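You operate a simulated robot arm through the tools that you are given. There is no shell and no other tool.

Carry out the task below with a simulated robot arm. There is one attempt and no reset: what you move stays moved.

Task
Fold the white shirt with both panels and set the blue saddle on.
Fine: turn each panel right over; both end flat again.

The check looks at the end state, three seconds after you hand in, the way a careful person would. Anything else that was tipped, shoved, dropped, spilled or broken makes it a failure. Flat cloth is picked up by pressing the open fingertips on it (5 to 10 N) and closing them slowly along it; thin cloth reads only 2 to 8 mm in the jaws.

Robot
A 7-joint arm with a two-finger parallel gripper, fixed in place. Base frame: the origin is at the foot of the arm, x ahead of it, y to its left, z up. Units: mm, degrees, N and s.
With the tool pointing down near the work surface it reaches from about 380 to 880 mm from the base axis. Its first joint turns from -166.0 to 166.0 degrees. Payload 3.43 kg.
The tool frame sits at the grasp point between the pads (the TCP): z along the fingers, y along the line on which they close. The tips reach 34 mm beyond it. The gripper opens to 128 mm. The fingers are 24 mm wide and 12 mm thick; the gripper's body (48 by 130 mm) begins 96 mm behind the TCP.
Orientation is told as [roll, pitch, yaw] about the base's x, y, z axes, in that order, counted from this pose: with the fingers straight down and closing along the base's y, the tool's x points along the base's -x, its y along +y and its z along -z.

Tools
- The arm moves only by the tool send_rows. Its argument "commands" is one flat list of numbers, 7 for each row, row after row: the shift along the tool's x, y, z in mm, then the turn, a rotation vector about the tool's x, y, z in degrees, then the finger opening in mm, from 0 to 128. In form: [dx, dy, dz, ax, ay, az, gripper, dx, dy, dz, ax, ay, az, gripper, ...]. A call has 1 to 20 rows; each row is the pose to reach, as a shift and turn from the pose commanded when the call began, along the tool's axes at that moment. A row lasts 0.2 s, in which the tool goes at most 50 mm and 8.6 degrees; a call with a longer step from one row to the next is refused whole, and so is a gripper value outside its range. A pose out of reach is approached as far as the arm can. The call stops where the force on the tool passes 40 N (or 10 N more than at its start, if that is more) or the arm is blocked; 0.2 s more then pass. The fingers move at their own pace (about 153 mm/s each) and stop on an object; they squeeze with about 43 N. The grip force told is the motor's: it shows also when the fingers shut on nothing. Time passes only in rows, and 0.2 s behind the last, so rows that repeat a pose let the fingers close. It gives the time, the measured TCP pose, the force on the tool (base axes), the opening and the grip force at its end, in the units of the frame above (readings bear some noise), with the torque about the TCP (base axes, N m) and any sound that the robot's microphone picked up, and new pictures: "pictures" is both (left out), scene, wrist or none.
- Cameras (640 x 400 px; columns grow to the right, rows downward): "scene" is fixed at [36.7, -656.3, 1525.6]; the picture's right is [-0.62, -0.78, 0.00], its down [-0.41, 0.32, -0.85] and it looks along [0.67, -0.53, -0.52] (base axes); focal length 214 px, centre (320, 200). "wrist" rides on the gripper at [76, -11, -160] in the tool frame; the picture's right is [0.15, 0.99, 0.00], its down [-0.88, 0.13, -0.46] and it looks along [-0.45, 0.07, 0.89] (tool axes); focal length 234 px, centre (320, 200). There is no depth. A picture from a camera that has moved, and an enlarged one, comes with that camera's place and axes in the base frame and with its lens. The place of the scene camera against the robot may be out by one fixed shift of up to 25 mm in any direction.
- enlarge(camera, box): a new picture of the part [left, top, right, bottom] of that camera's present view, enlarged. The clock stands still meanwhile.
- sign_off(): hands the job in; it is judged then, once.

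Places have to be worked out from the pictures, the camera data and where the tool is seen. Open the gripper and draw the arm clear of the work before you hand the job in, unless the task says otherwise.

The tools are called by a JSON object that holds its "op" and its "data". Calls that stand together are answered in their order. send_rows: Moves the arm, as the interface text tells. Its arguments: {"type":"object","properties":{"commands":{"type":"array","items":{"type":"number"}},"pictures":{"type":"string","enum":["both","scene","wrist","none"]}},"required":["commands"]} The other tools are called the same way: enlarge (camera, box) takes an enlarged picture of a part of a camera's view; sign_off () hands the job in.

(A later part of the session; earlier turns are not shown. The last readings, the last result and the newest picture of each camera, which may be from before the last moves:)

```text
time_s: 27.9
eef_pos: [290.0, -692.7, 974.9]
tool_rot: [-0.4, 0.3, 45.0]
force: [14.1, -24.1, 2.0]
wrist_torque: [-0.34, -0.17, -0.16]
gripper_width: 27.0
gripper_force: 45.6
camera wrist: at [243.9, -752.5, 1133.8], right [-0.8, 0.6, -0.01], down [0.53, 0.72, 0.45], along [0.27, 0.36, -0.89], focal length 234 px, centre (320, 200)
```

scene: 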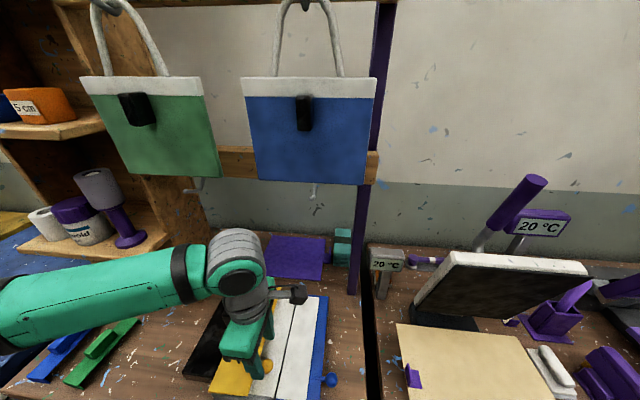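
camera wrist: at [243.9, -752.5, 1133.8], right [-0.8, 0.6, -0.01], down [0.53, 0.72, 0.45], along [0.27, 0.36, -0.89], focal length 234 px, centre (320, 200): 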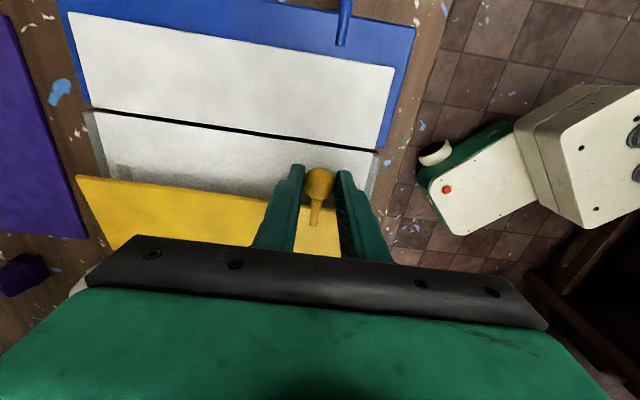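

The knob is gripped (27.0 mm) with a side load of about 27 N along the hinge. I'll shift 2.5 mm to relieve that and lift on the arc about 15°.

{"op": "send_rows", "data": {"commands": [0, -1.3, 0, 0, 0, 0, 10, 0, -2.5, 0, 0, 0, 0, 10, -1.4, -2.5, -5, 0, 0, 0, 10, -3, -2.5, -10.2, 0, 0, 0, 10, -4.8, -2.5, -15, 0, 0, 0, 10, -6.7, -2.5, -19.6, 0, 0, 0, 10, -9, -2.5, -24.3, 0, 0, 0, 10, -11.3, -2.5, -28.8, 0, 0, 0, 10], "pictures": "wrist"}}

```text
time_s: 29.6
eef_pos: [297.5, -685.4, 1003.5]
tool_rot: [-0.1, 0.4, 45.0]
force: [-12.0, -10.3, -3.2]
wrist_torque: [-0.98, 1.21, 0.05]
gripper_width: 27.2
gripper_force: 45.2
camera wrist: at [251.9, -745.2, 1162.6], right [-0.8, 0.6, 0.0], down [0.53, 0.72, 0.45], along [0.27, 0.36, -0.89], focal length 234 px, centre (320, 200)
```

wrist: 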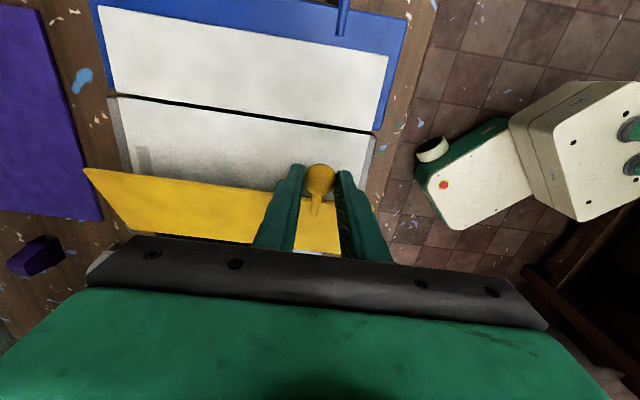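

Force shows about 16 N radial load, so I'll ease 2 mm outward and follow a slightly corrected circle.

{"op": "send_rows", "data": {"commands": [2.4, 0, 0, 0, 0, 0, 10, 0.1, 0, -4.4, 0, 0, 0, 10, -2.3, 0, -8.7, 0, 0, 0, 10, -5.1, 0, -13, 0, 0, 0, 10, -8, 0, -17.3, 0, 0, 0, 10], "pictures": "wrist"}}

```text
time_s: 30.9
eef_pos: [304.5, -678.4, 1019.2]
tool_rot: [-0.2, 0.2, 45.0]
force: [-11.9, 3.4, -9.5]
wrist_torque: [-0.77, 1.21, -0.03]
gripper_width: 26.7
gripper_force: 44.9
camera wrist: at [257.5, -739.4, 1178.3], right [-0.8, 0.6, 0.0], down [0.53, 0.72, 0.45], along [0.27, 0.36, -0.89], focal length 234 px, centre (320, 200)
```

wrist: 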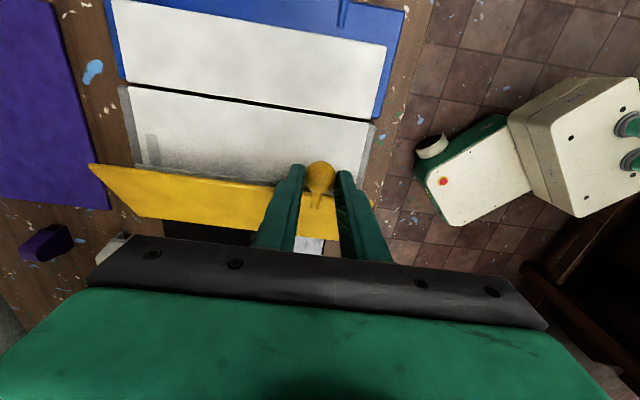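

The load is small (about 6 N radial) and the grip is holding. I'll continue the arc a further 15°.

{"op": "send_rows", "data": {"commands": [-2.8, 0.6, -4.7, 0, 0, 0, 10, -5.8, 1, -9.1, 0, 0, 0, 10, -9.2, 1, -12.9, 0, 0, 0, 10, -12.6, 1, -16.5, 0, 0, 0, 10, -16.2, 1, -20, 0, 0, 0, 10, -20, 1, -23.2, 0, 0, 0, 10], "pictures": "both"}}

```text
time_s: 32.2
eef_pos: [317.7, -665.7, 1043.6]
tool_rot: [-0.4, 0.3, 45.0]
force: [-3.7, -11.8, -2.9]
wrist_torque: [-1.17, 0.91, 0.02]
gripper_width: 26.7
gripper_force: 45.1
camera wrist: at [271.5, -724.9, 1202.7], right [-0.8, 0.6, -0.01], down [0.53, 0.72, 0.45], along [0.27, 0.36, -0.89], focal length 234 px, centre (320, 200)
```

scene: 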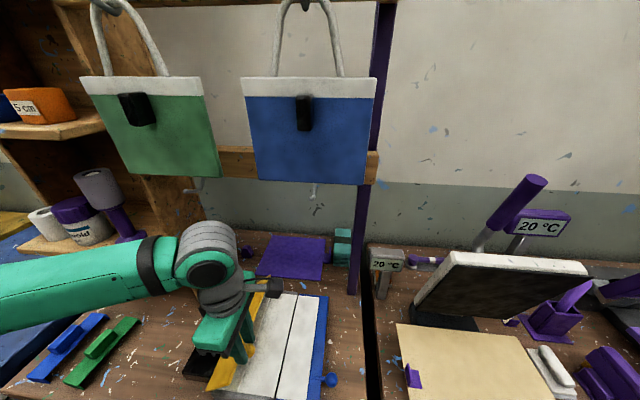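
wrist: 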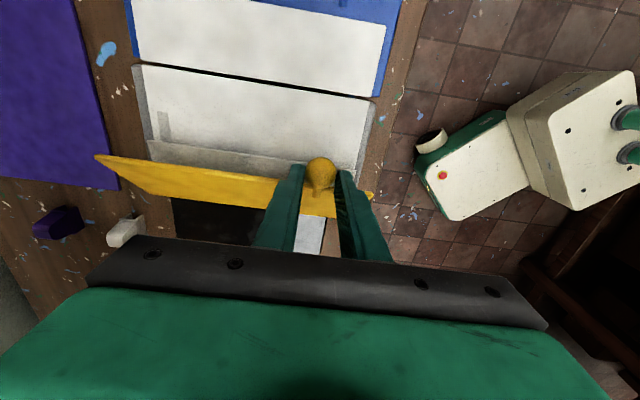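

The folded white flap stays on the centre while the yellow panel comes up (about 130°). I'll release the knob, rise, move along the panel, and lower on the inner side to push it back.

{"op": "send_rows", "data": {"commands": [0, 0, 0, 0, 0, 0, 40, 0, 0, -10, 0, 0, 0, 60, 0, 0, -45, 0, 0, 0, 60, 12, -25, -50, 0, 0, 0, 30, 28, -52, -50, 0, 0, 0, 0, 28, -52, -20, 0, 0, 0, 0, 28, -52, 15, 0, 0, 0, 0, 28, -52, 34, 0, 0, 0, 0, 28, -52, 34, 0, 0, 0, 0], "pictures": "both"}}

{"op": "enlarge", "data": {"camera": "wrist", "box": [80, 20, 480, 260]}}

```text
time_s: 34.2
eef_pos: [336.5, -719.9, 1009.0]
tool_rot: [-0.3, 0.1, 45.0]
force: [0.0, -0.4, -0.4]
wrist_torque: [0.03, 0.0, -0.02]
gripper_width: 0.0
gripper_force: 33.4
camera wrist: at [289.4, -780.9, 1167.9], right [-0.8, 0.6, 0.0], down [0.53, 0.72, 0.45], along [0.27, 0.36, -0.89], focal length 234 px, centre (320, 200)
```

scene: 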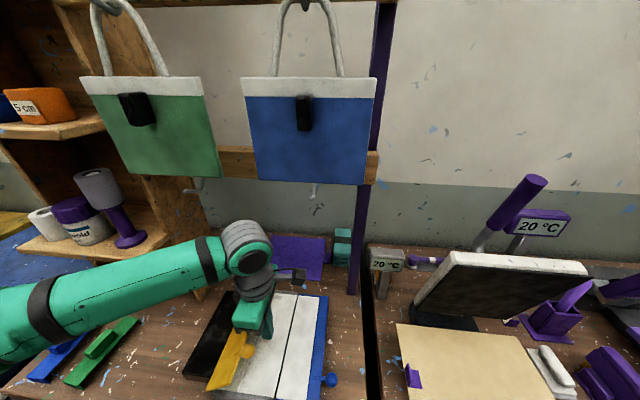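
wrist: 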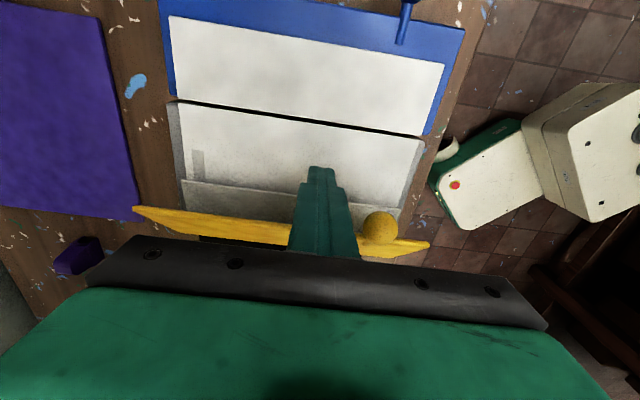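

```text
1.60 times, centred on (280, 140) of wrist
camera zoom: at [289.4, -780.9, 1167.9], right [-0.8, 0.6, 0.0], down [0.53, 0.72, 0.45], along [0.27, 0.36, -0.89], focal length 375 px, centre (384, 296)
```

zoom: 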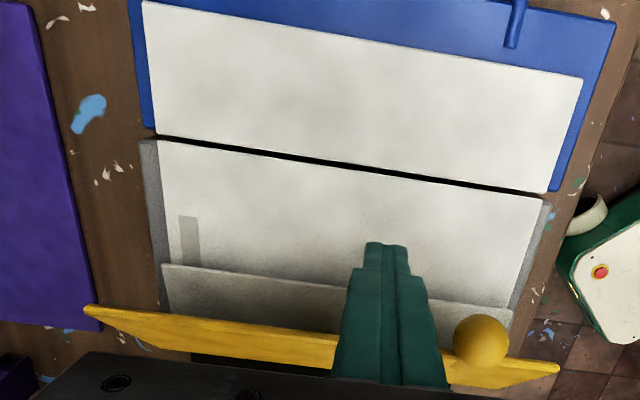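

The yellow panel leans at about 130° and the flap lies folded on the centre. I'll push it back outward with the closed fingers.

{"op": "send_rows", "data": {"commands": [-12, 0, 0, 0, 0, 0, 0, -24, 0, 0, 0, 0, 0, 0, -33.4, 0, 0, 0, 0, 0, 0, -42, 0, -5, 0, 0, 0, 0, -50, 0, -10, 0, 0, 0, 0, -58, 0, -13, 0, 0, 0, 0, -65, 0, -15, 0, 0, 0, 0, -73, 0, -18, 0, 0, 0, 0, -81, 0, -21, 0, 0, 0, 0, -89, 0, -23, 0, 0, 0, 0, -97, 0, -25, 0, 0, 0, 0], "pictures": "both"}}

```text
time_s: 36.6
eef_pos: [407.1, -651.9, 1033.2]
tool_rot: [-0.3, 0.2, 45.2]
force: [0.7, 0.2, -0.5]
wrist_torque: [-0.02, 0.12, 0.01]
gripper_width: 0.0
gripper_force: 33.2
camera wrist: at [359.9, -711.6, 1192.8], right [-0.8, 0.59, 0.0], down [0.53, 0.72, 0.45], along [0.27, 0.36, -0.89], focal length 234 px, centre (320, 200)
```

scene: 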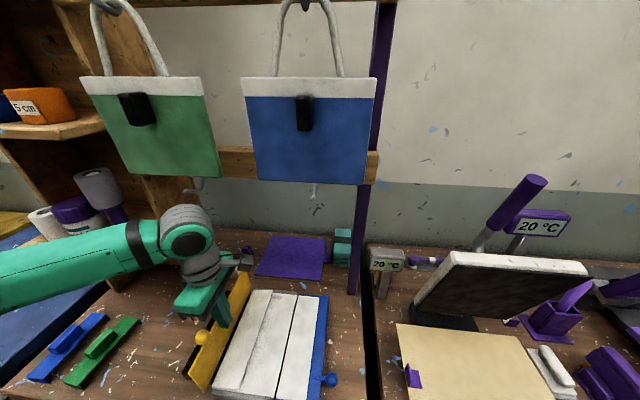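
wrist: 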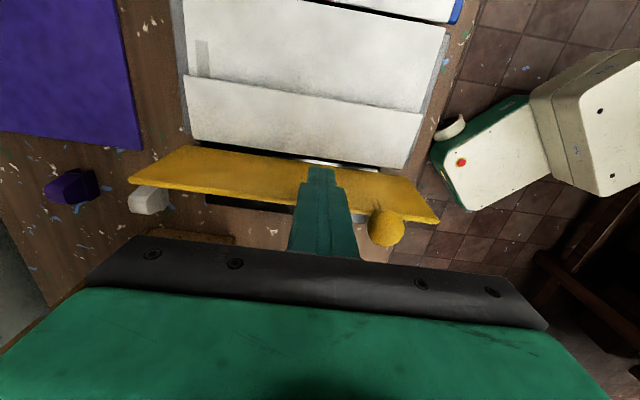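

The panel is past vertical on its way back. I'll follow it down with the fingertip on its inner face.

{"op": "send_rows", "data": {"commands": [-6, 0, 0.5, 0, 0, 0, 0, -11, 0, 1.7, 0, 0, 0, 0, -17, 0, 3.5, 0, 0, 0, 0, -22.5, 0, 6, 0, 0, 0, 0, -28, 0, 9, 0, 0, 0, 0, -33, 0, 12.6, 0, 0, 0, 0, -38, 0, 16.5, 0, 0, 0, 0, -42, 0, 20.7, 0, 0, 0, 0, -46, 0, 25.5, 0, 0, 0, 0, -50, 0, 30, 0, 0, 0, 0, -53, 0, 35.5, 0, 0, 0, 0, -55.7, 0, 41, 0, 0, 0, 0], "pictures": "both"}}

```text
time_s: 39.2
eef_pos: [442.6, -612.0, 992.7]
tool_rot: [-0.3, 0.2, 44.9]
force: [-0.3, -0.4, 0.4]
wrist_torque: [-0.02, 0.02, 0.02]
gripper_width: 0.1
gripper_force: 33.4
camera wrist: at [396.2, -673.0, 1152.0], right [-0.8, 0.6, 0.0], down [0.53, 0.72, 0.45], along [0.27, 0.36, -0.89], focal length 234 px, centre (320, 200)
```

scene: 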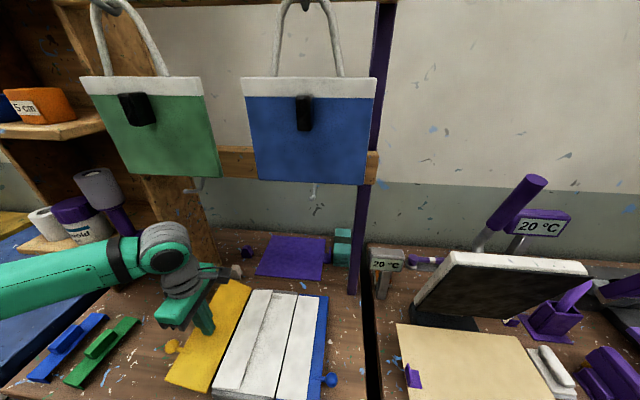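
wrist: 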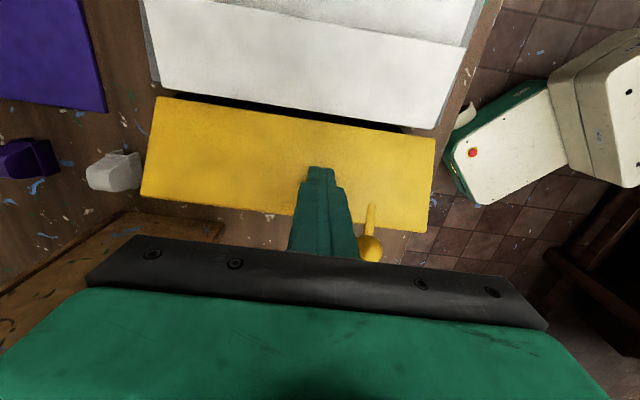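

About 25° left to flat. I'll press it down gently until it seats.

{"op": "send_rows", "data": {"commands": [-3, 0, 6, 0, 0, 0, 0, -6, 0, 12, 0, 0, 0, 0, -7.5, 0, 18, 0, 0, 0, 0, -8, 0, 24, 0, 0, 0, 0, -8, 0, 28, 0, 0, 0, 0, -8, 0, 31, 0, 0, 0, 0, -8, 0, 33, 0, 0, 0, 0, -8, 0, 35, 0, 0, 0, 0, -8, 0, 36.5, 0, 0, 0, 0], "pictures": "both"}}

```text
time_s: 41.2
eef_pos: [448.7, -606.5, 958.5]
tool_rot: [-0.4, 0.3, 44.9]
force: [-1.2, 4.9, 20.5]
wrist_torque: [0.09, 0.15, -0.05]
gripper_width: 0.0
gripper_force: 33.3
camera wrist: at [401.7, -667.4, 1117.9], right [-0.8, 0.6, -0.01], down [0.53, 0.72, 0.45], along [0.27, 0.36, -0.89], focal length 234 px, centre (320, 200)
```

scene: 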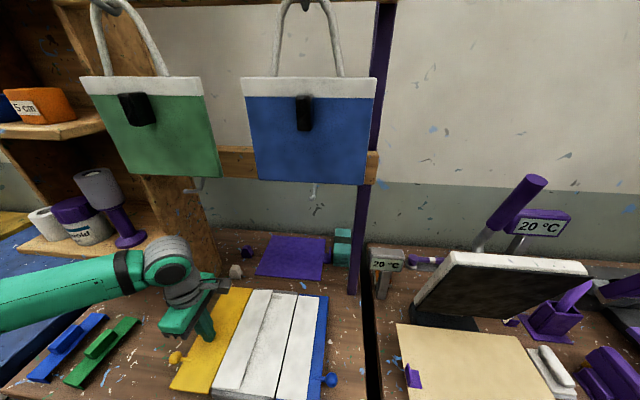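
wrist: 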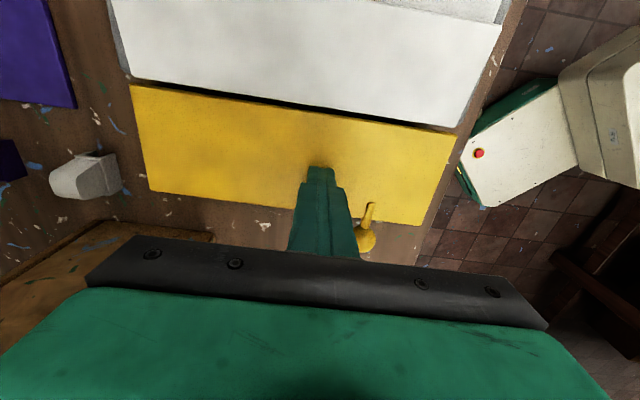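

The yellow panel is seated flat (20 N on the fingertip at z≈924). I'll retract up and move across above the blue knob (f≈428, e≈694).

{"op": "send_rows", "data": {"commands": [0, 0, -30, 0, 0, 0, 0, 5, 0, -70, 0, 0, 0, 0, 30, 5, -101.5, 0, 0, 0, 0, 74, 12, -101.5, -0.07, -0.5, 0, 0, 120, 20, -101.5, -0.07, -0.5, 0, 20, 166, 28, -101.5, -0.07, -0.5, 0, 40, 212, 36, -101.5, -0.07, -0.5, 0, 60, 258, 44, -101.5, -0.07, -0.5, 0, 60, 300, 50, -101.5, -0.07, -0.5, 0, 60, 316.8, 51.6, -101.5, -0.07, -0.5, 0, 60, 316.8, 51.6, -101.5, -0.07, -0.5, 0, 60], "pictures": "both"}}

{"op": "enlarge", "data": {"camera": "wrist", "box": [220, 80, 420, 230]}}

{"op": "enlarge", "data": {"camera": "scene", "box": [150, 270, 350, 400]}}

```text
time_s: 43.6
eef_pos: [188.2, -795.6, 1059.3]
tool_rot: [-0.2, -0.4, 45.0]
force: [0.5, 0.4, -0.4]
wrist_torque: [0.03, -0.02, 0.03]
gripper_width: 60.1
gripper_force: 0.0
camera wrist: at [139.8, -857.3, 1217.1], right [-0.8, 0.6, 0.0], down [0.53, 0.71, 0.46], along [0.28, 0.37, -0.89], focal length 234 px, centre (320, 200)
```

scene: 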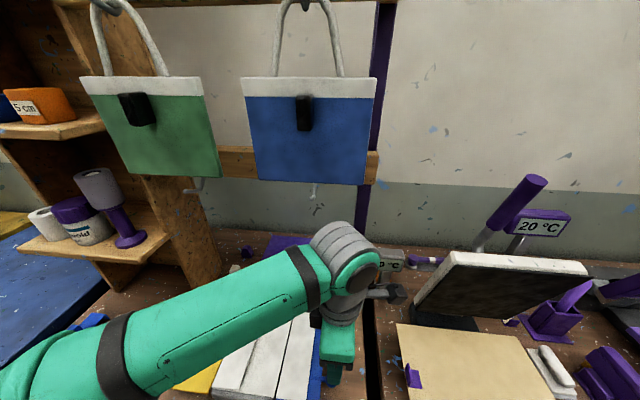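
wrist: 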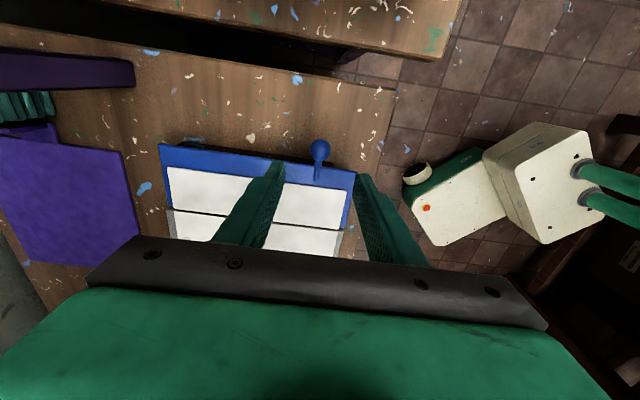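

```text
2.67 times, centred on (320, 155) of wrist
camera zoom: at [139.8, -857.3, 1217.1], right [-0.8, 0.6, 0.0], down [0.53, 0.71, 0.46], along [0.28, 0.37, -0.89], focal length 624 px, centre (320, 320)
```

zoom: 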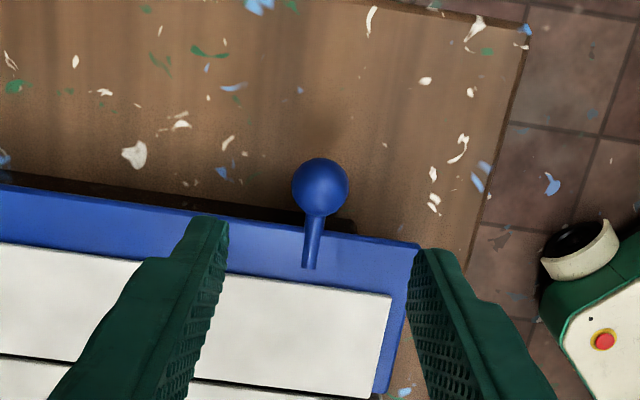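

```text
3.08 times, centred on (250, 335) of scene
camera zoom: at [36.7, -656.3, 1525.6], right [-0.62, -0.78, 0.0], down [-0.41, 0.32, -0.85], along [0.67, -0.53, -0.52], focal length 660 px, centre (535, -215)
```

zoom: 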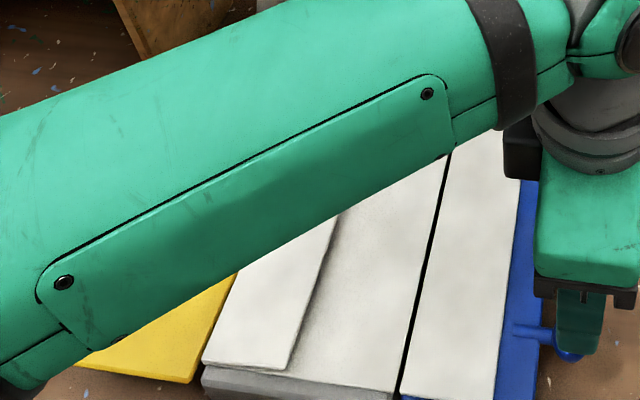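

The first folded flap stays down. The blue knob is at f≈427.5, e≈695, z≈922. I'll descend over it and close in steps.

{"op": "send_rows", "data": {"commands": [-1, 0, 35, 0, 0, 0, 60, -2, 0, 75, 0, 0, 0, 60, -2, 0, 100, 0, 0, 0, 60, -2, 0, 112, 0, 0, 0, 55, -2, 0, 115, 0, 0, 0, 48, -2, 0, 115, 0, 0, 0, 40, -2, 0, 115, 0, 0, 0, 34, -2, 0, 115, 0, 0, 0, 30, -2, 0, 115, 0, 0, 0, 27, -2, 0, 115, 0, 0, 0, 24, -2, 0, 115, 0, 0, 0, 20, -2, 0, 115, 0, 0, 0, 14, -2, 0, 115, 0, 0, 0, 10, -2, 0, 115, 0, 0, 0, 10], "pictures": "both"}}

```text
time_s: 46.6
eef_pos: [189.7, -793.0, 944.1]
tool_rot: [-0.3, -0.3, 45.0]
force: [-0.1, 0.8, -1.4]
wrist_torque: [-0.06, 0.04, 0.01]
gripper_width: 27.1
gripper_force: 45.2
camera wrist: at [142.6, -854.6, 1102.1], right [-0.8, 0.6, 0.0], down [0.53, 0.71, 0.46], along [0.28, 0.37, -0.89], focal length 234 px, centre (320, 200)
```

scene: 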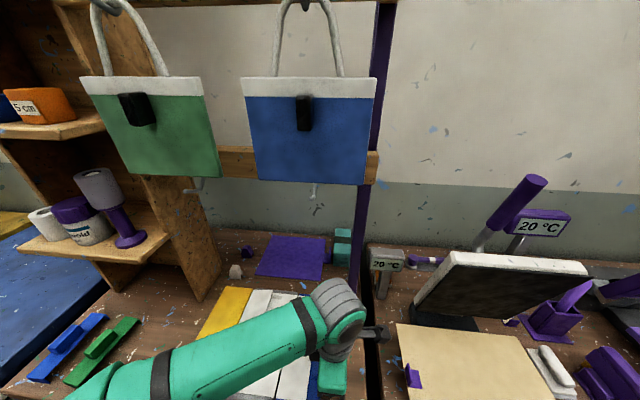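
wrist: 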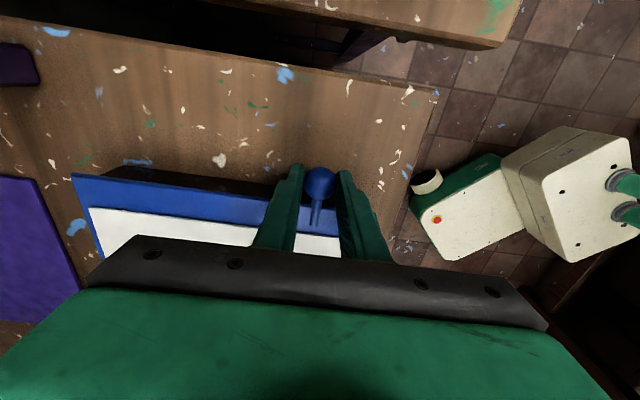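

A clean grip with no side load. I'll lift the blue panel about 15° on the arc and check the force.

{"op": "send_rows", "data": {"commands": [0.1, 0, -5, 0, 0, 0, 10, 0, 0, -10.1, 0, 0, 0, 10, -0.3, 0, -15.1, 0, 0, 0, 10, -0.8, 0, -20.2, 0, 0, 0, 10, -1.5, 0, -25.2, 0, 0, 0, 10, -2.5, 0, -30.2, 0, 0, 0, 10], "pictures": "wrist"}}

```text
time_s: 48.0
eef_pos: [191.6, -791.9, 974.4]
tool_rot: [-0.2, -0.3, 45.0]
force: [-1.1, -4.1, -11.3]
wrist_torque: [-0.92, 0.84, -0.02]
gripper_width: 26.6
gripper_force: 45.3
camera wrist: at [144.3, -852.8, 1132.2], right [-0.8, 0.6, 0.0], down [0.53, 0.71, 0.46], along [0.28, 0.37, -0.89], focal length 234 px, centre (320, 200)
```

wrist: 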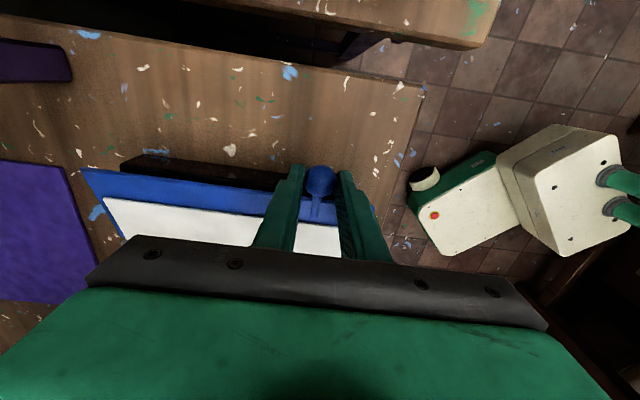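

Very low radial load, so the circle is right for this side. Continuing the lift another 15°.

{"op": "send_rows", "data": {"commands": [-1, 0, -5, 0, 0, 0, 10, -2.2, 0, -9.9, 0, 0, 0, 10, -3.7, 0, -14.7, 0, 0, 0, 10, -5.4, 0, -19.5, 0, 0, 0, 10, -7.4, 0, -24.1, 0, 0, 0, 10, -9.5, 0, -28.7, 0, 0, 0, 10], "pictures": "wrist"}}

```text
time_s: 49.5
eef_pos: [197.8, -785.0, 1001.5]
tool_rot: [-0.2, -0.3, 45.0]
force: [-0.8, -4.7, -9.1]
wrist_torque: [-0.89, 0.85, -0.03]
gripper_width: 27.4
gripper_force: 45.0
camera wrist: at [150.9, -846.2, 1161.2], right [-0.8, 0.6, 0.0], down [0.53, 0.71, 0.46], along [0.28, 0.37, -0.89], focal length 234 px, centre (320, 200)
```

wrist: 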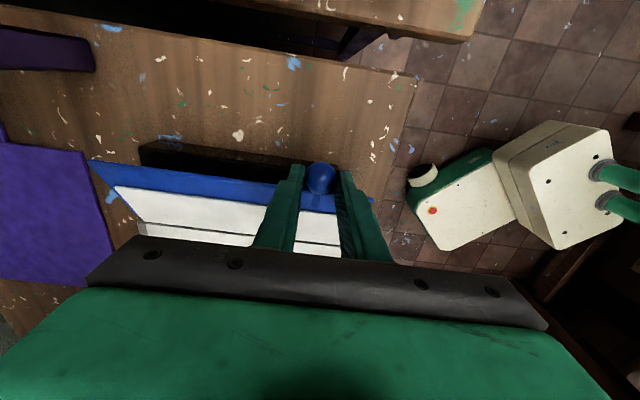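

Still tracking well (about 27°, loads under 10 N). Continuing to about 47°.

{"op": "send_rows", "data": {"commands": [-2.5, 0, -4.5, 0, 0, 0, 10, -5.3, 0, -8.9, 0, 0, 0, 10, -8.2, 0, -13.2, 0, 0, 0, 10, -11.1, 0, -17.3, 0, 0, 0, 10, -14.3, 0, -21.3, 0, 0, 0, 10, -17.5, 0, -25.1, 0, 0, 0, 10, -21, 0, -28.8, 0, 0, 0, 10, -24.6, 0, -32.4, 0, 0, 0, 10], "pictures": "both"}}

```text
time_s: 51.2
eef_pos: [214.9, -768.3, 1035.2]
tool_rot: [-0.2, -0.3, 44.9]
force: [-4.2, -18.3, -1.8]
wrist_torque: [-1.32, 0.92, 0.04]
gripper_width: 26.9
gripper_force: 45.0
camera wrist: at [167.8, -829.1, 1193.5], right [-0.8, 0.6, -0.01], down [0.53, 0.71, 0.46], along [0.28, 0.37, -0.89], focal length 234 px, centre (320, 200)
```

scene: 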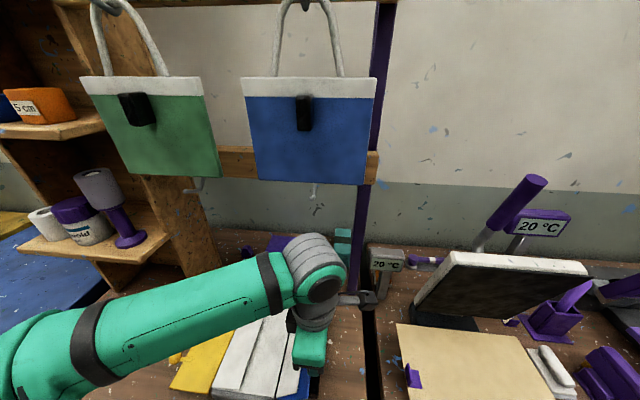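
wrist: 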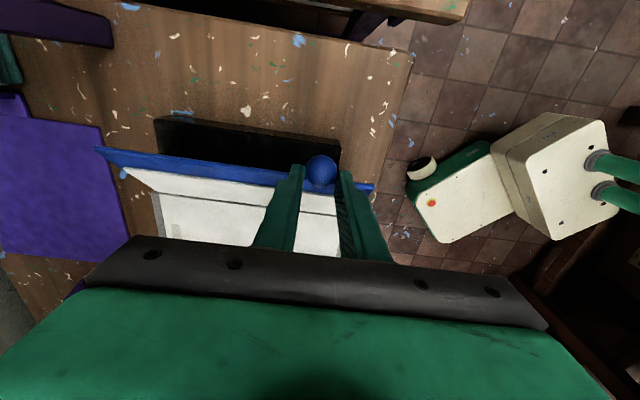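

About 45° up and the ball is starting to slide in the pads. I'll release it here as before, then move to the outer side nearer the base (e≈662), ready to push with closed fingers.

{"op": "send_rows", "data": {"commands": [0, 0, 0, 0, 0, 0, 40, 0, 0, -10, 0, 0, 0, 60, 0, 0, -48, 0, 0, 0, 60, 17, 17, -50, 0, 0, 0, 30, 36, 33, -50, 0, 0, 0, 0, 36, 33, -15, 0, 0, 0, 0, 36, 33, 20, 0, 0, 0, 0, 36, 33, 41, 0, 0, 0, 0, 36, 33, 41, 0, 0, 0, 0], "pictures": "both"}}

{"op": "enlarge", "data": {"camera": "wrist", "box": [80, 60, 480, 260]}}

```text
time_s: 53.2
eef_pos: [165.6, -769.9, 992.7]
tool_rot: [-0.1, -0.3, 45.0]
force: [-0.2, -0.3, -0.4]
wrist_torque: [0.0, 0.01, 0.0]
gripper_width: 0.0
gripper_force: 32.8
camera wrist: at [118.7, -831.1, 1152.1], right [-0.8, 0.6, 0.0], down [0.53, 0.71, 0.46], along [0.28, 0.37, -0.89], focal length 234 px, centre (320, 200)
```

scene: 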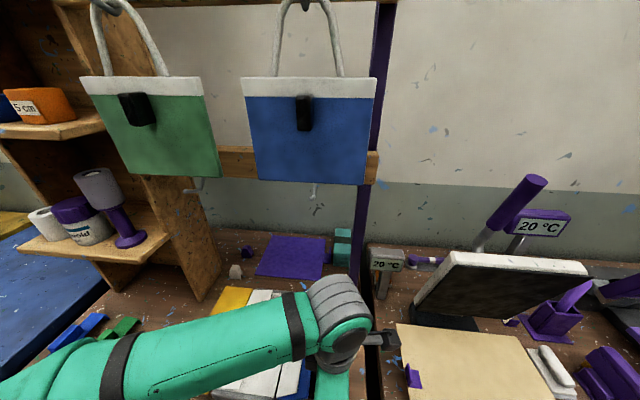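
wrist: 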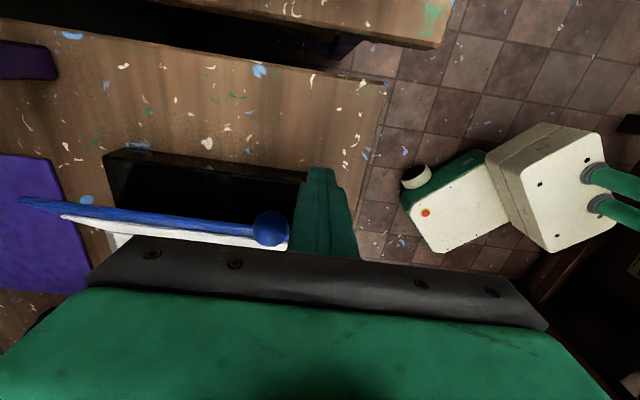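

```text
1.60 times, centred on (280, 160) of wrist
camera zoom: at [118.7, -831.1, 1152.1], right [-0.8, 0.6, 0.0], down [0.53, 0.71, 0.46], along [0.28, 0.37, -0.89], focal length 375 px, centre (384, 264)
```

zoom: 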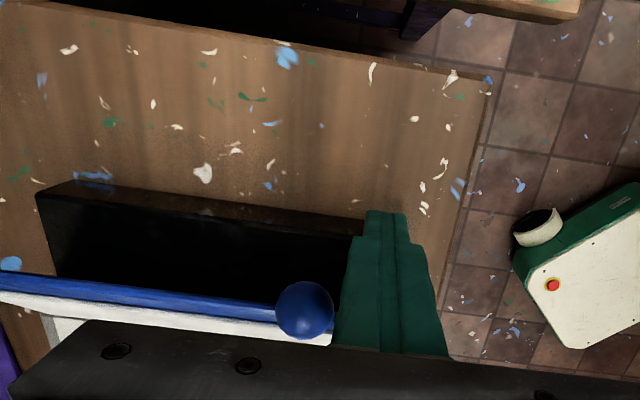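

The finger is outboard of the blue panel and clear of the knob. Now I'll push inward and upward to bring the panel past vertical.

{"op": "send_rows", "data": {"commands": [-10, 0, 0, 0, 0, 0, 0, -20, 0, 0, 0, 0, 0, 0, -30, 0, 0, 0, 0, 0, 0, -39.6, 0, -7, 0, 0, 0, 0, -45, 0, -12, 0, 0, 0, 0, -52, 0, -17, 0, 0, 0, 0, -59, 0, -21, 0, 0, 0, 0, -65, 0, -23.5, 0, 0, 0, 0, -71, 0, -26, 0, 0, 0, 0, -77, 0, -28.5, 0, 0, 0, 0, -83, 0, -31, 0, 0, 0, 0], "pictures": "both"}}

```text
time_s: 55.6
eef_pos: [225.4, -710.9, 1024.8]
tool_rot: [-0.2, -0.3, 45.1]
force: [-0.2, -0.1, 0.3]
wrist_torque: [-0.01, 0.01, 0.02]
gripper_width: 0.2
gripper_force: 33.1
camera wrist: at [178.5, -772.1, 1184.2], right [-0.8, 0.6, 0.0], down [0.53, 0.71, 0.46], along [0.28, 0.37, -0.89], focal length 234 px, centre (320, 200)
```

scene: 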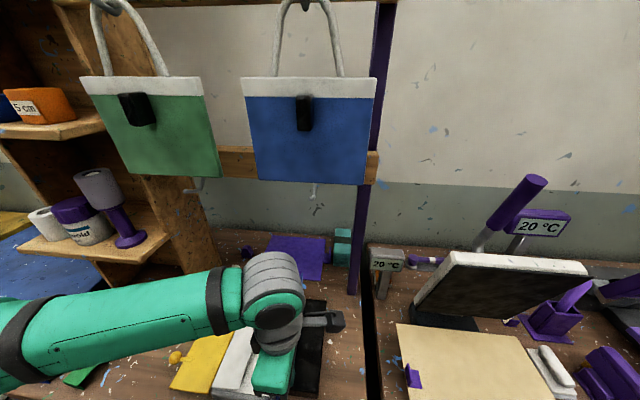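
wrist: 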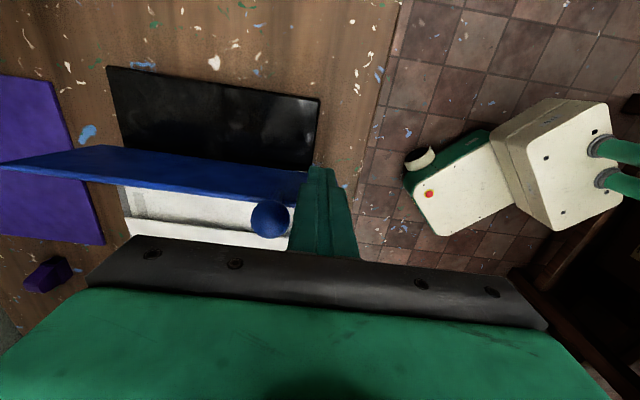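

The blue panel is near vertical. I'll continue pushing it over and follow it down toward the centre.

{"op": "send_rows", "data": {"commands": [-5, 0, -2.5, 0, 0, 0, 0, -10, 0, -5, 0, 0, 0, 0, -16, 0, -6.5, 0, 0, 0, 0, -22.6, 0, -7.5, 0, 0, 0, 0, -28.5, 0, -7, 0, 0, 0, 0, -34.8, 0, -6, 0, 0, 0, 0, -40.5, 0, -4, 0, 0, 0, 0, -46.5, 0, -2, 0, 0, 0, 0, -52, 0, 0.5, 0, 0, 0, 0, -57.4, 0, 3.5, 0, 0, 0, 0, -62.5, 0, 7, 0, 0, 0, 0, -67, 0, 11, 0, 0, 0, 0], "pictures": "both"}}

```text
time_s: 58.2
eef_pos: [273.3, -662.6, 1014.8]
tool_rot: [-0.2, -0.3, 45.0]
force: [0.3, -1.1, -1.3]
wrist_torque: [-0.01, 0.01, 0.03]
gripper_width: 0.0
gripper_force: 32.9
camera wrist: at [225.8, -724.2, 1173.0], right [-0.8, 0.6, 0.0], down [0.53, 0.71, 0.46], along [0.28, 0.37, -0.89], focal length 234 px, centre (320, 200)
```

scene: 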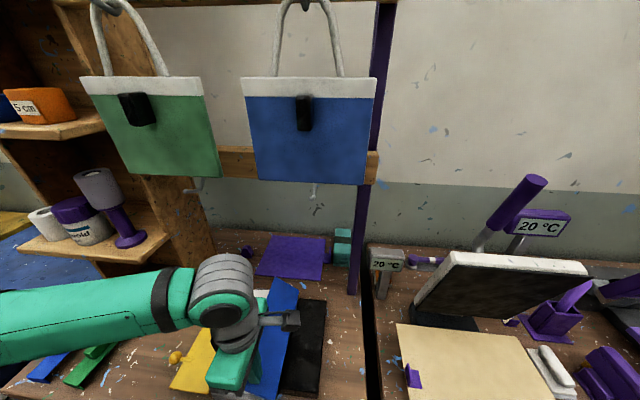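
wrist: 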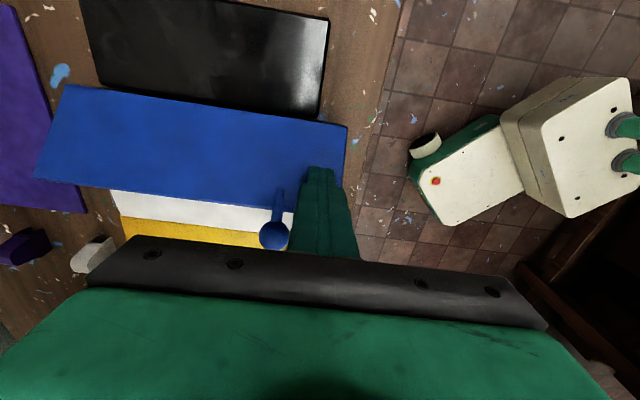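

About 140°. I'll lower it the rest of the way in small steps until the stop.

{"op": "send_rows", "data": {"commands": [-4, 0, 5, 0, 0, 0, 0, -7.4, 0, 10, 0, 0, 0, 0, -11, 0, 15, 0, 0, 0, 0, -14, 0, 20, 0, 0, 0, 0, -16, 0, 24, 0, 0, 0, 0, -17, 0, 27, 0, 0, 0, 0, -17.5, 0, 29, 0, 0, 0, 0, -18, 0, 30.5, 0, 0, 0, 0, -18, 0, 32, 0, 0, 0, 0], "pictures": "both"}}

{"op": "enlarge", "data": {"camera": "wrist", "box": [60, 40, 420, 260]}}

```text
time_s: 60.2
eef_pos: [284.5, -650.8, 983.2]
tool_rot: [-0.3, -0.3, 45.0]
force: [-0.3, 0.3, 10.7]
wrist_torque: [0.1, -0.09, -0.07]
gripper_width: 0.1
gripper_force: 33.5
camera wrist: at [238.1, -711.4, 1142.2], right [-0.8, 0.6, -0.01], down [0.53, 0.72, 0.46], along [0.28, 0.37, -0.89], focal length 234 px, centre (320, 200)
```

scene: 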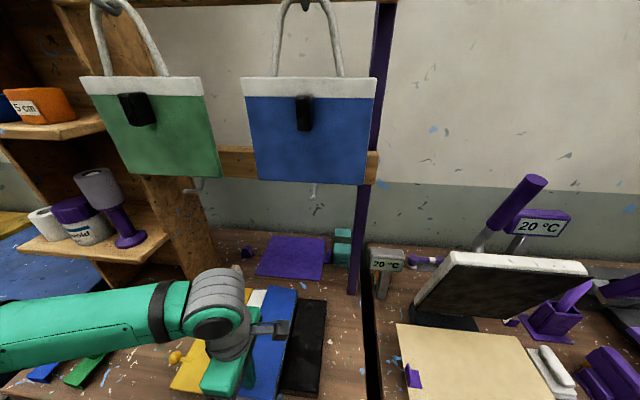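
wrist: 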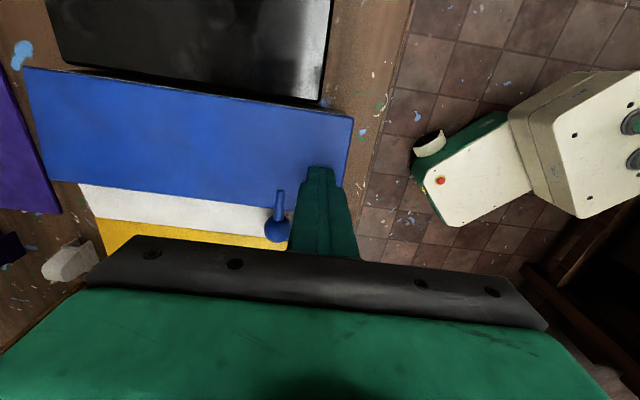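

```text
1.78 times, centred on (240, 150) of wrist
camera zoom: at [238.1, -711.4, 1142.2], right [-0.8, 0.6, -0.01], down [0.53, 0.72, 0.46], along [0.28, 0.37, -0.89], focal length 416 px, centre (462, 289)
```

zoom: 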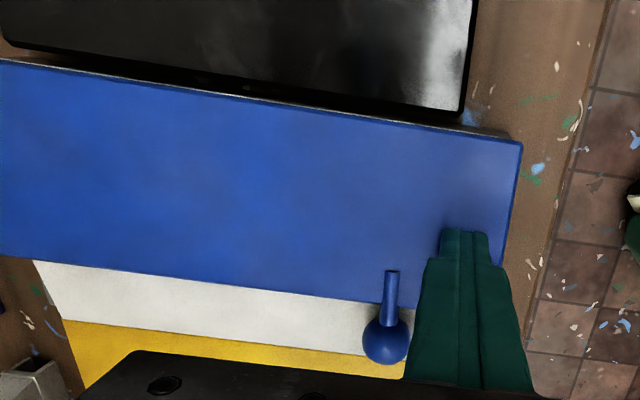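

It's touching at the same height as the yellow one did (10.7 N at tip z≈949). I'll press a little more to confirm it's at its stop.

{"op": "send_rows", "data": {"commands": [0, 0, 1, 0, 0, 0, 0, 0, 0, 2, 0, 0, 0, 0, 0, 0, 2.5, 0, 0, 0, 0], "pictures": "scene"}}

```text
time_s: 61.1
eef_pos: [285.4, -650.8, 984.4]
tool_rot: [-0.4, -0.1, 45.0]
force: [-1.9, 2.3, 11.7]
wrist_torque: [0.18, -0.09, 0.04]
gripper_width: 0.0
gripper_force: 32.9
stopped in row 3: the force on the tool passed its limit at 41 N (the readings are from after the stop); the commanded pose is now the measured one
```

scene: 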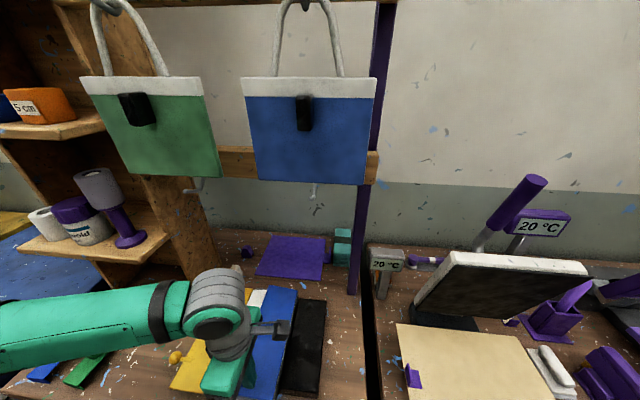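

Firm stop, so the blue panel is fully over. I'll lift off and move over its knob (about f=198, e=695) to bring it back.

{"op": "send_rows", "data": {"commands": [0, 0, -25, 0, 0, 0, 0, -5, -5, -55, 0, 0, 0, 0, -30, -18, -65, 0, 0, 0, 30, -60.8, -33, -65, 0, 0, 0, 60, -60.8, -33, -50, 0, 0, 0, 60, -60.8, -33, -50, 0, 0, 0, 60], "pictures": "both"}}

{"op": "enlarge", "data": {"camera": "wrist", "box": [220, 90, 420, 230]}}

```text
time_s: 62.5
eef_pos: [351.1, -631.0, 1032.1]
tool_rot: [-0.4, -0.2, 45.0]
force: [-0.8, -0.8, -1.1]
wrist_torque: [-0.01, -0.01, 0.01]
gripper_width: 59.9
gripper_force: 0.1
camera wrist: at [304.5, -691.9, 1191.3], right [-0.8, 0.6, -0.01], down [0.53, 0.72, 0.46], along [0.28, 0.36, -0.89], focal length 234 px, centre (320, 200)
```

scene: 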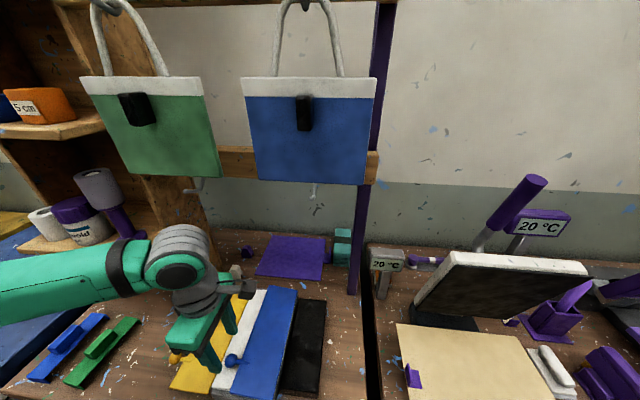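
wrist: 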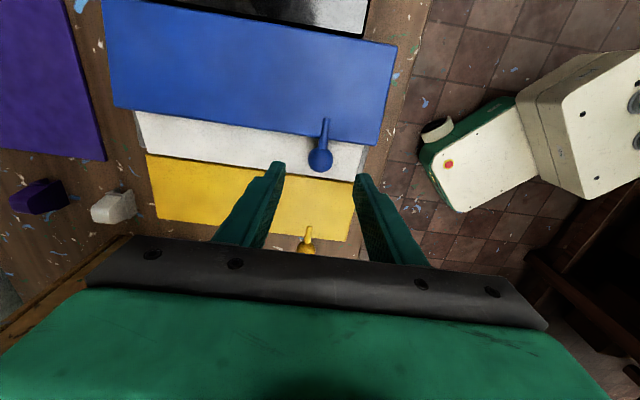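

```text
2.86 times, centred on (320, 160) of wrist
camera zoom: at [304.5, -691.9, 1191.3], right [-0.8, 0.6, -0.01], down [0.53, 0.72, 0.46], along [0.28, 0.36, -0.89], focal length 669 px, centre (320, 314)
```

zoom: 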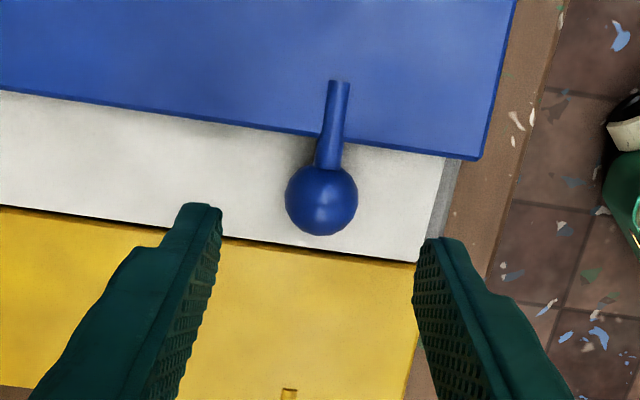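

The knob is centred between the fingers (f≈198.5, z≈952). I'll descend and close on it.

{"op": "send_rows", "data": {"commands": [0.5, -0.4, 25, 0, 0, 0, 60, 0.7, -0.4, 45, 0, 0, 0, 60, 0.7, -0.4, 54, 0, 0, 0, 55, 0.7, -0.4, 57, 0, 0, 0, 45, 0.7, -0.4, 57, 0, 0, 0, 36, 0.7, -0.4, 57, 0, 0, 0, 31, 0.7, -0.4, 57, 0, 0, 0, 28, 0.7, -0.4, 57, 0, 0, 0, 25, 0.7, -0.4, 57, 0, 0, 0, 20, 0.7, -0.4, 57, 0, 0, 0, 15, 0.7, -0.4, 57, 0, 0, 0, 10, 0.7, -0.4, 57, 0, 0, 0, 10], "pictures": "wrist"}}

```text
time_s: 65.1
eef_pos: [351.1, -630.5, 975.4]
tool_rot: [-0.4, -0.2, 44.9]
force: [-10.5, 16.1, -0.6]
wrist_torque: [0.52, 0.19, -0.02]
gripper_width: 26.8
gripper_force: 45.1
camera wrist: at [304.1, -692.7, 1134.2], right [-0.8, 0.6, -0.01], down [0.53, 0.71, 0.46], along [0.28, 0.37, -0.89], focal length 234 px, centre (320, 200)
```

wrist: 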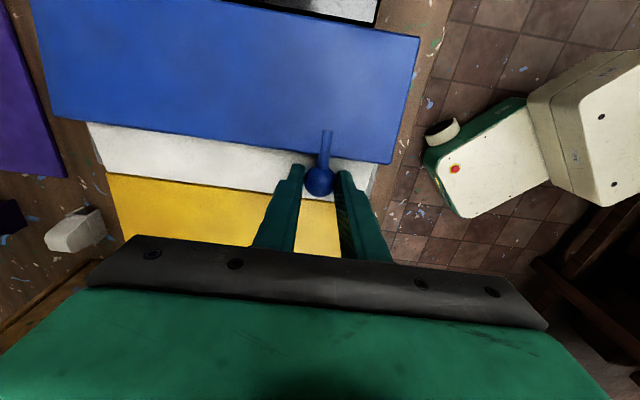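

Gripped (26.8 mm) with about 19 N side load. I'll relieve that by 1.8 mm and lift on the mirrored arc about 15°.

{"op": "send_rows", "data": {"commands": [0, 1, 0, 0, 0, 0, 10, 0, 1.8, 0, 0, 0, 0, 10, 1, 1.8, -4.5, 0, 0, 0, 10, 2.1, 1.8, -9, 0, 0, 0, 10, 3.5, 1.8, -13.9, 0, 0, 0, 10, 5.1, 1.8, -18.7, 0, 0, 0, 10, 6.9, 1.8, -23.4, 0, 0, 0, 10, 9, 1.8, -28, 0, 0, 0, 10], "pictures": "wrist"}}

```text
time_s: 66.9
eef_pos: [346.3, -638.1, 1003.2]
tool_rot: [-0.4, -0.3, 45.1]
force: [9.4, -0.5, -9.4]
wrist_torque: [0.86, -1.15, -0.01]
gripper_width: 27.0
gripper_force: 44.7
camera wrist: at [298.6, -697.9, 1162.0], right [-0.8, 0.59, -0.01], down [0.53, 0.72, 0.46], along [0.28, 0.36, -0.89], focal length 234 px, centre (320, 200)
```

wrist: 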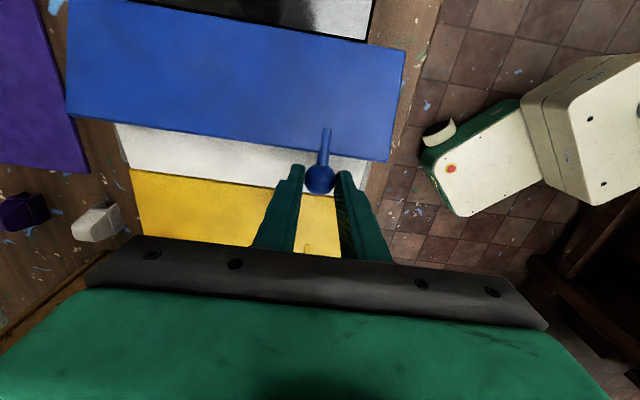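

Loads are low (about 6 N radial). Continuing the lift to about 45°.

{"op": "send_rows", "data": {"commands": [1.6, -0.5, -4.5, 0, 0, 0, 10, 3.9, -0.5, -9, 0, 0, 0, 10, 6.5, -0.5, -13.3, 0, 0, 0, 10, 9.3, -0.5, -17.5, 0, 0, 0, 10, 12.3, -0.5, -21.6, 0, 0, 0, 10, 15.4, -0.5, -25.6, 0, 0, 0, 10, 18.7, -0.5, -29.4, 0, 0, 0, 10, 22.2, -0.5, -33, 0, 0, 0, 10], "pictures": "wrist"}}

```text
time_s: 68.7
eef_pos: [329.6, -653.4, 1037.4]
tool_rot: [-0.4, -0.2, 45.1]
force: [14.7, 3.7, -3.8]
wrist_torque: [0.93, -1.33, -0.07]
gripper_width: 26.9
gripper_force: 45.4
camera wrist: at [282.4, -713.9, 1195.4], right [-0.8, 0.59, -0.01], down [0.53, 0.72, 0.46], along [0.28, 0.36, -0.89], focal length 234 px, centre (320, 200)
```

wrist: 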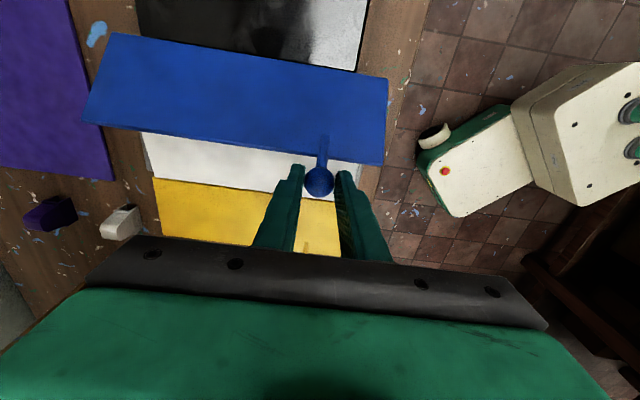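

About 45° now. I'll release, rise, and move to the inner side of the blue panel to push it back outward.

{"op": "send_rows", "data": {"commands": [0, 0, 0, 0, 0, 0, 40, 0, 0, -10, 0, 0, 0, 60, 0, 0, -48, 0, 0, 0, 60, -10, -24, -50, 0, 0, 0, 30, -21, -47, -50, 0, 0, 0, 0, -21, -47, -15, 0, 0, 0, 0, -21, -47, 15, 0, 0, 0, 0, -21, -47, 31, 0, 0, 0, 0, -21, -47, 31, 0, 0, 0, 0], "pictures": "both"}}

```text
time_s: 70.7
eef_pos: [377.6, -671.5, 1006.0]
tool_rot: [-0.3, -0.2, 45.0]
force: [0.1, 0.9, 0.3]
wrist_torque: [0.0, -0.01, -0.01]
gripper_width: 0.0
gripper_force: 32.3
camera wrist: at [329.5, -732.4, 1164.6], right [-0.8, 0.6, -0.01], down [0.53, 0.72, 0.46], along [0.28, 0.36, -0.89], focal length 234 px, centre (320, 200)
```

scene: 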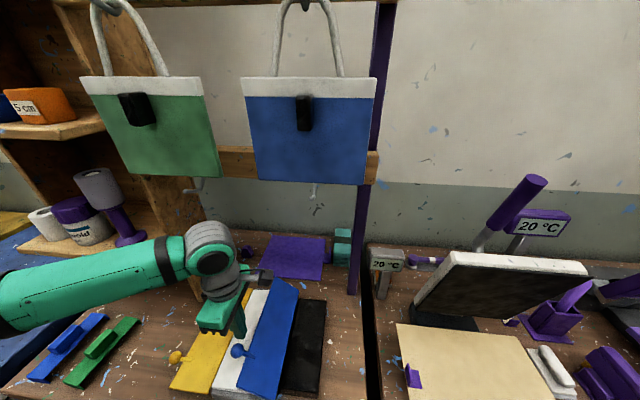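
wrist: 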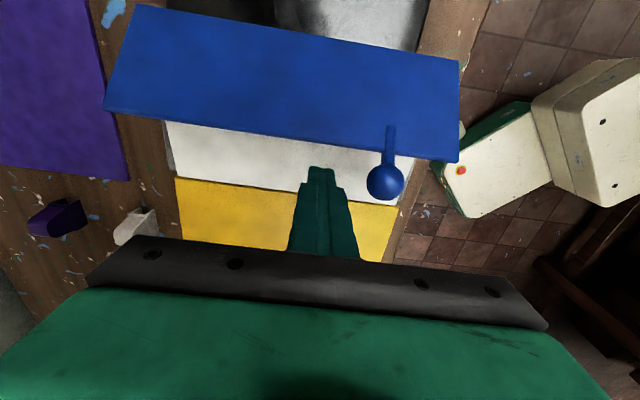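

The fingers are on the inner side of the blue panel. Pushing outward past vertical now.

{"op": "send_rows", "data": {"commands": [10, 0, 0, 0, 0, 0, 0, 20, 0, 0, 0, 0, 0, 0, 29, 0, 0, 0, 0, 0, 0, 36, 0, -4, 0, 0, 0, 0, 42.7, 0, -8, 0, 0, 0, 0, 50, 0, -11.5, 0, 0, 0, 0, 57, 0, -15, 0, 0, 0, 0, 64.5, 0, -18, 0, 0, 0, 0, 72, 0, -21, 0, 0, 0, 0, 80, 0, -23, 0, 0, 0, 0, 88, 0, -25, 0, 0, 0, 0, 96, 0, -26, 0, 0, 0, 0], "pictures": "both"}}

```text
time_s: 73.3
eef_pos: [308.8, -739.6, 1030.8]
tool_rot: [-0.5, -0.2, 45.1]
force: [0.1, 0.3, -0.3]
wrist_torque: [0.0, -0.01, 0.0]
gripper_width: 0.0
gripper_force: 33.0
camera wrist: at [261.6, -800.4, 1190.3], right [-0.8, 0.6, -0.01], down [0.53, 0.72, 0.46], along [0.28, 0.36, -0.89], focal length 234 px, centre (320, 200)
```

scene: 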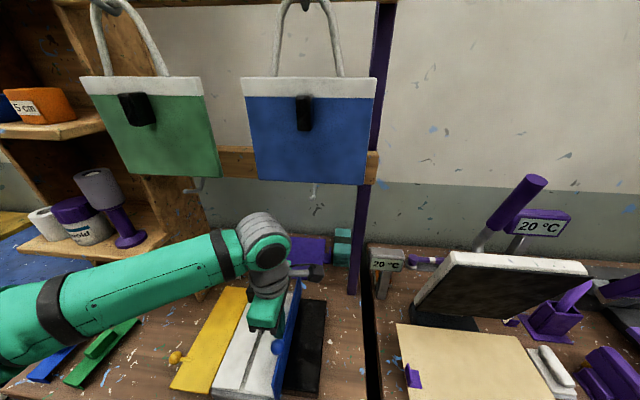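
wrist: 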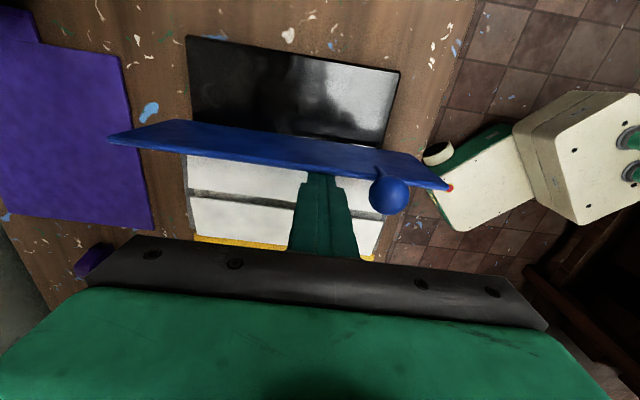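

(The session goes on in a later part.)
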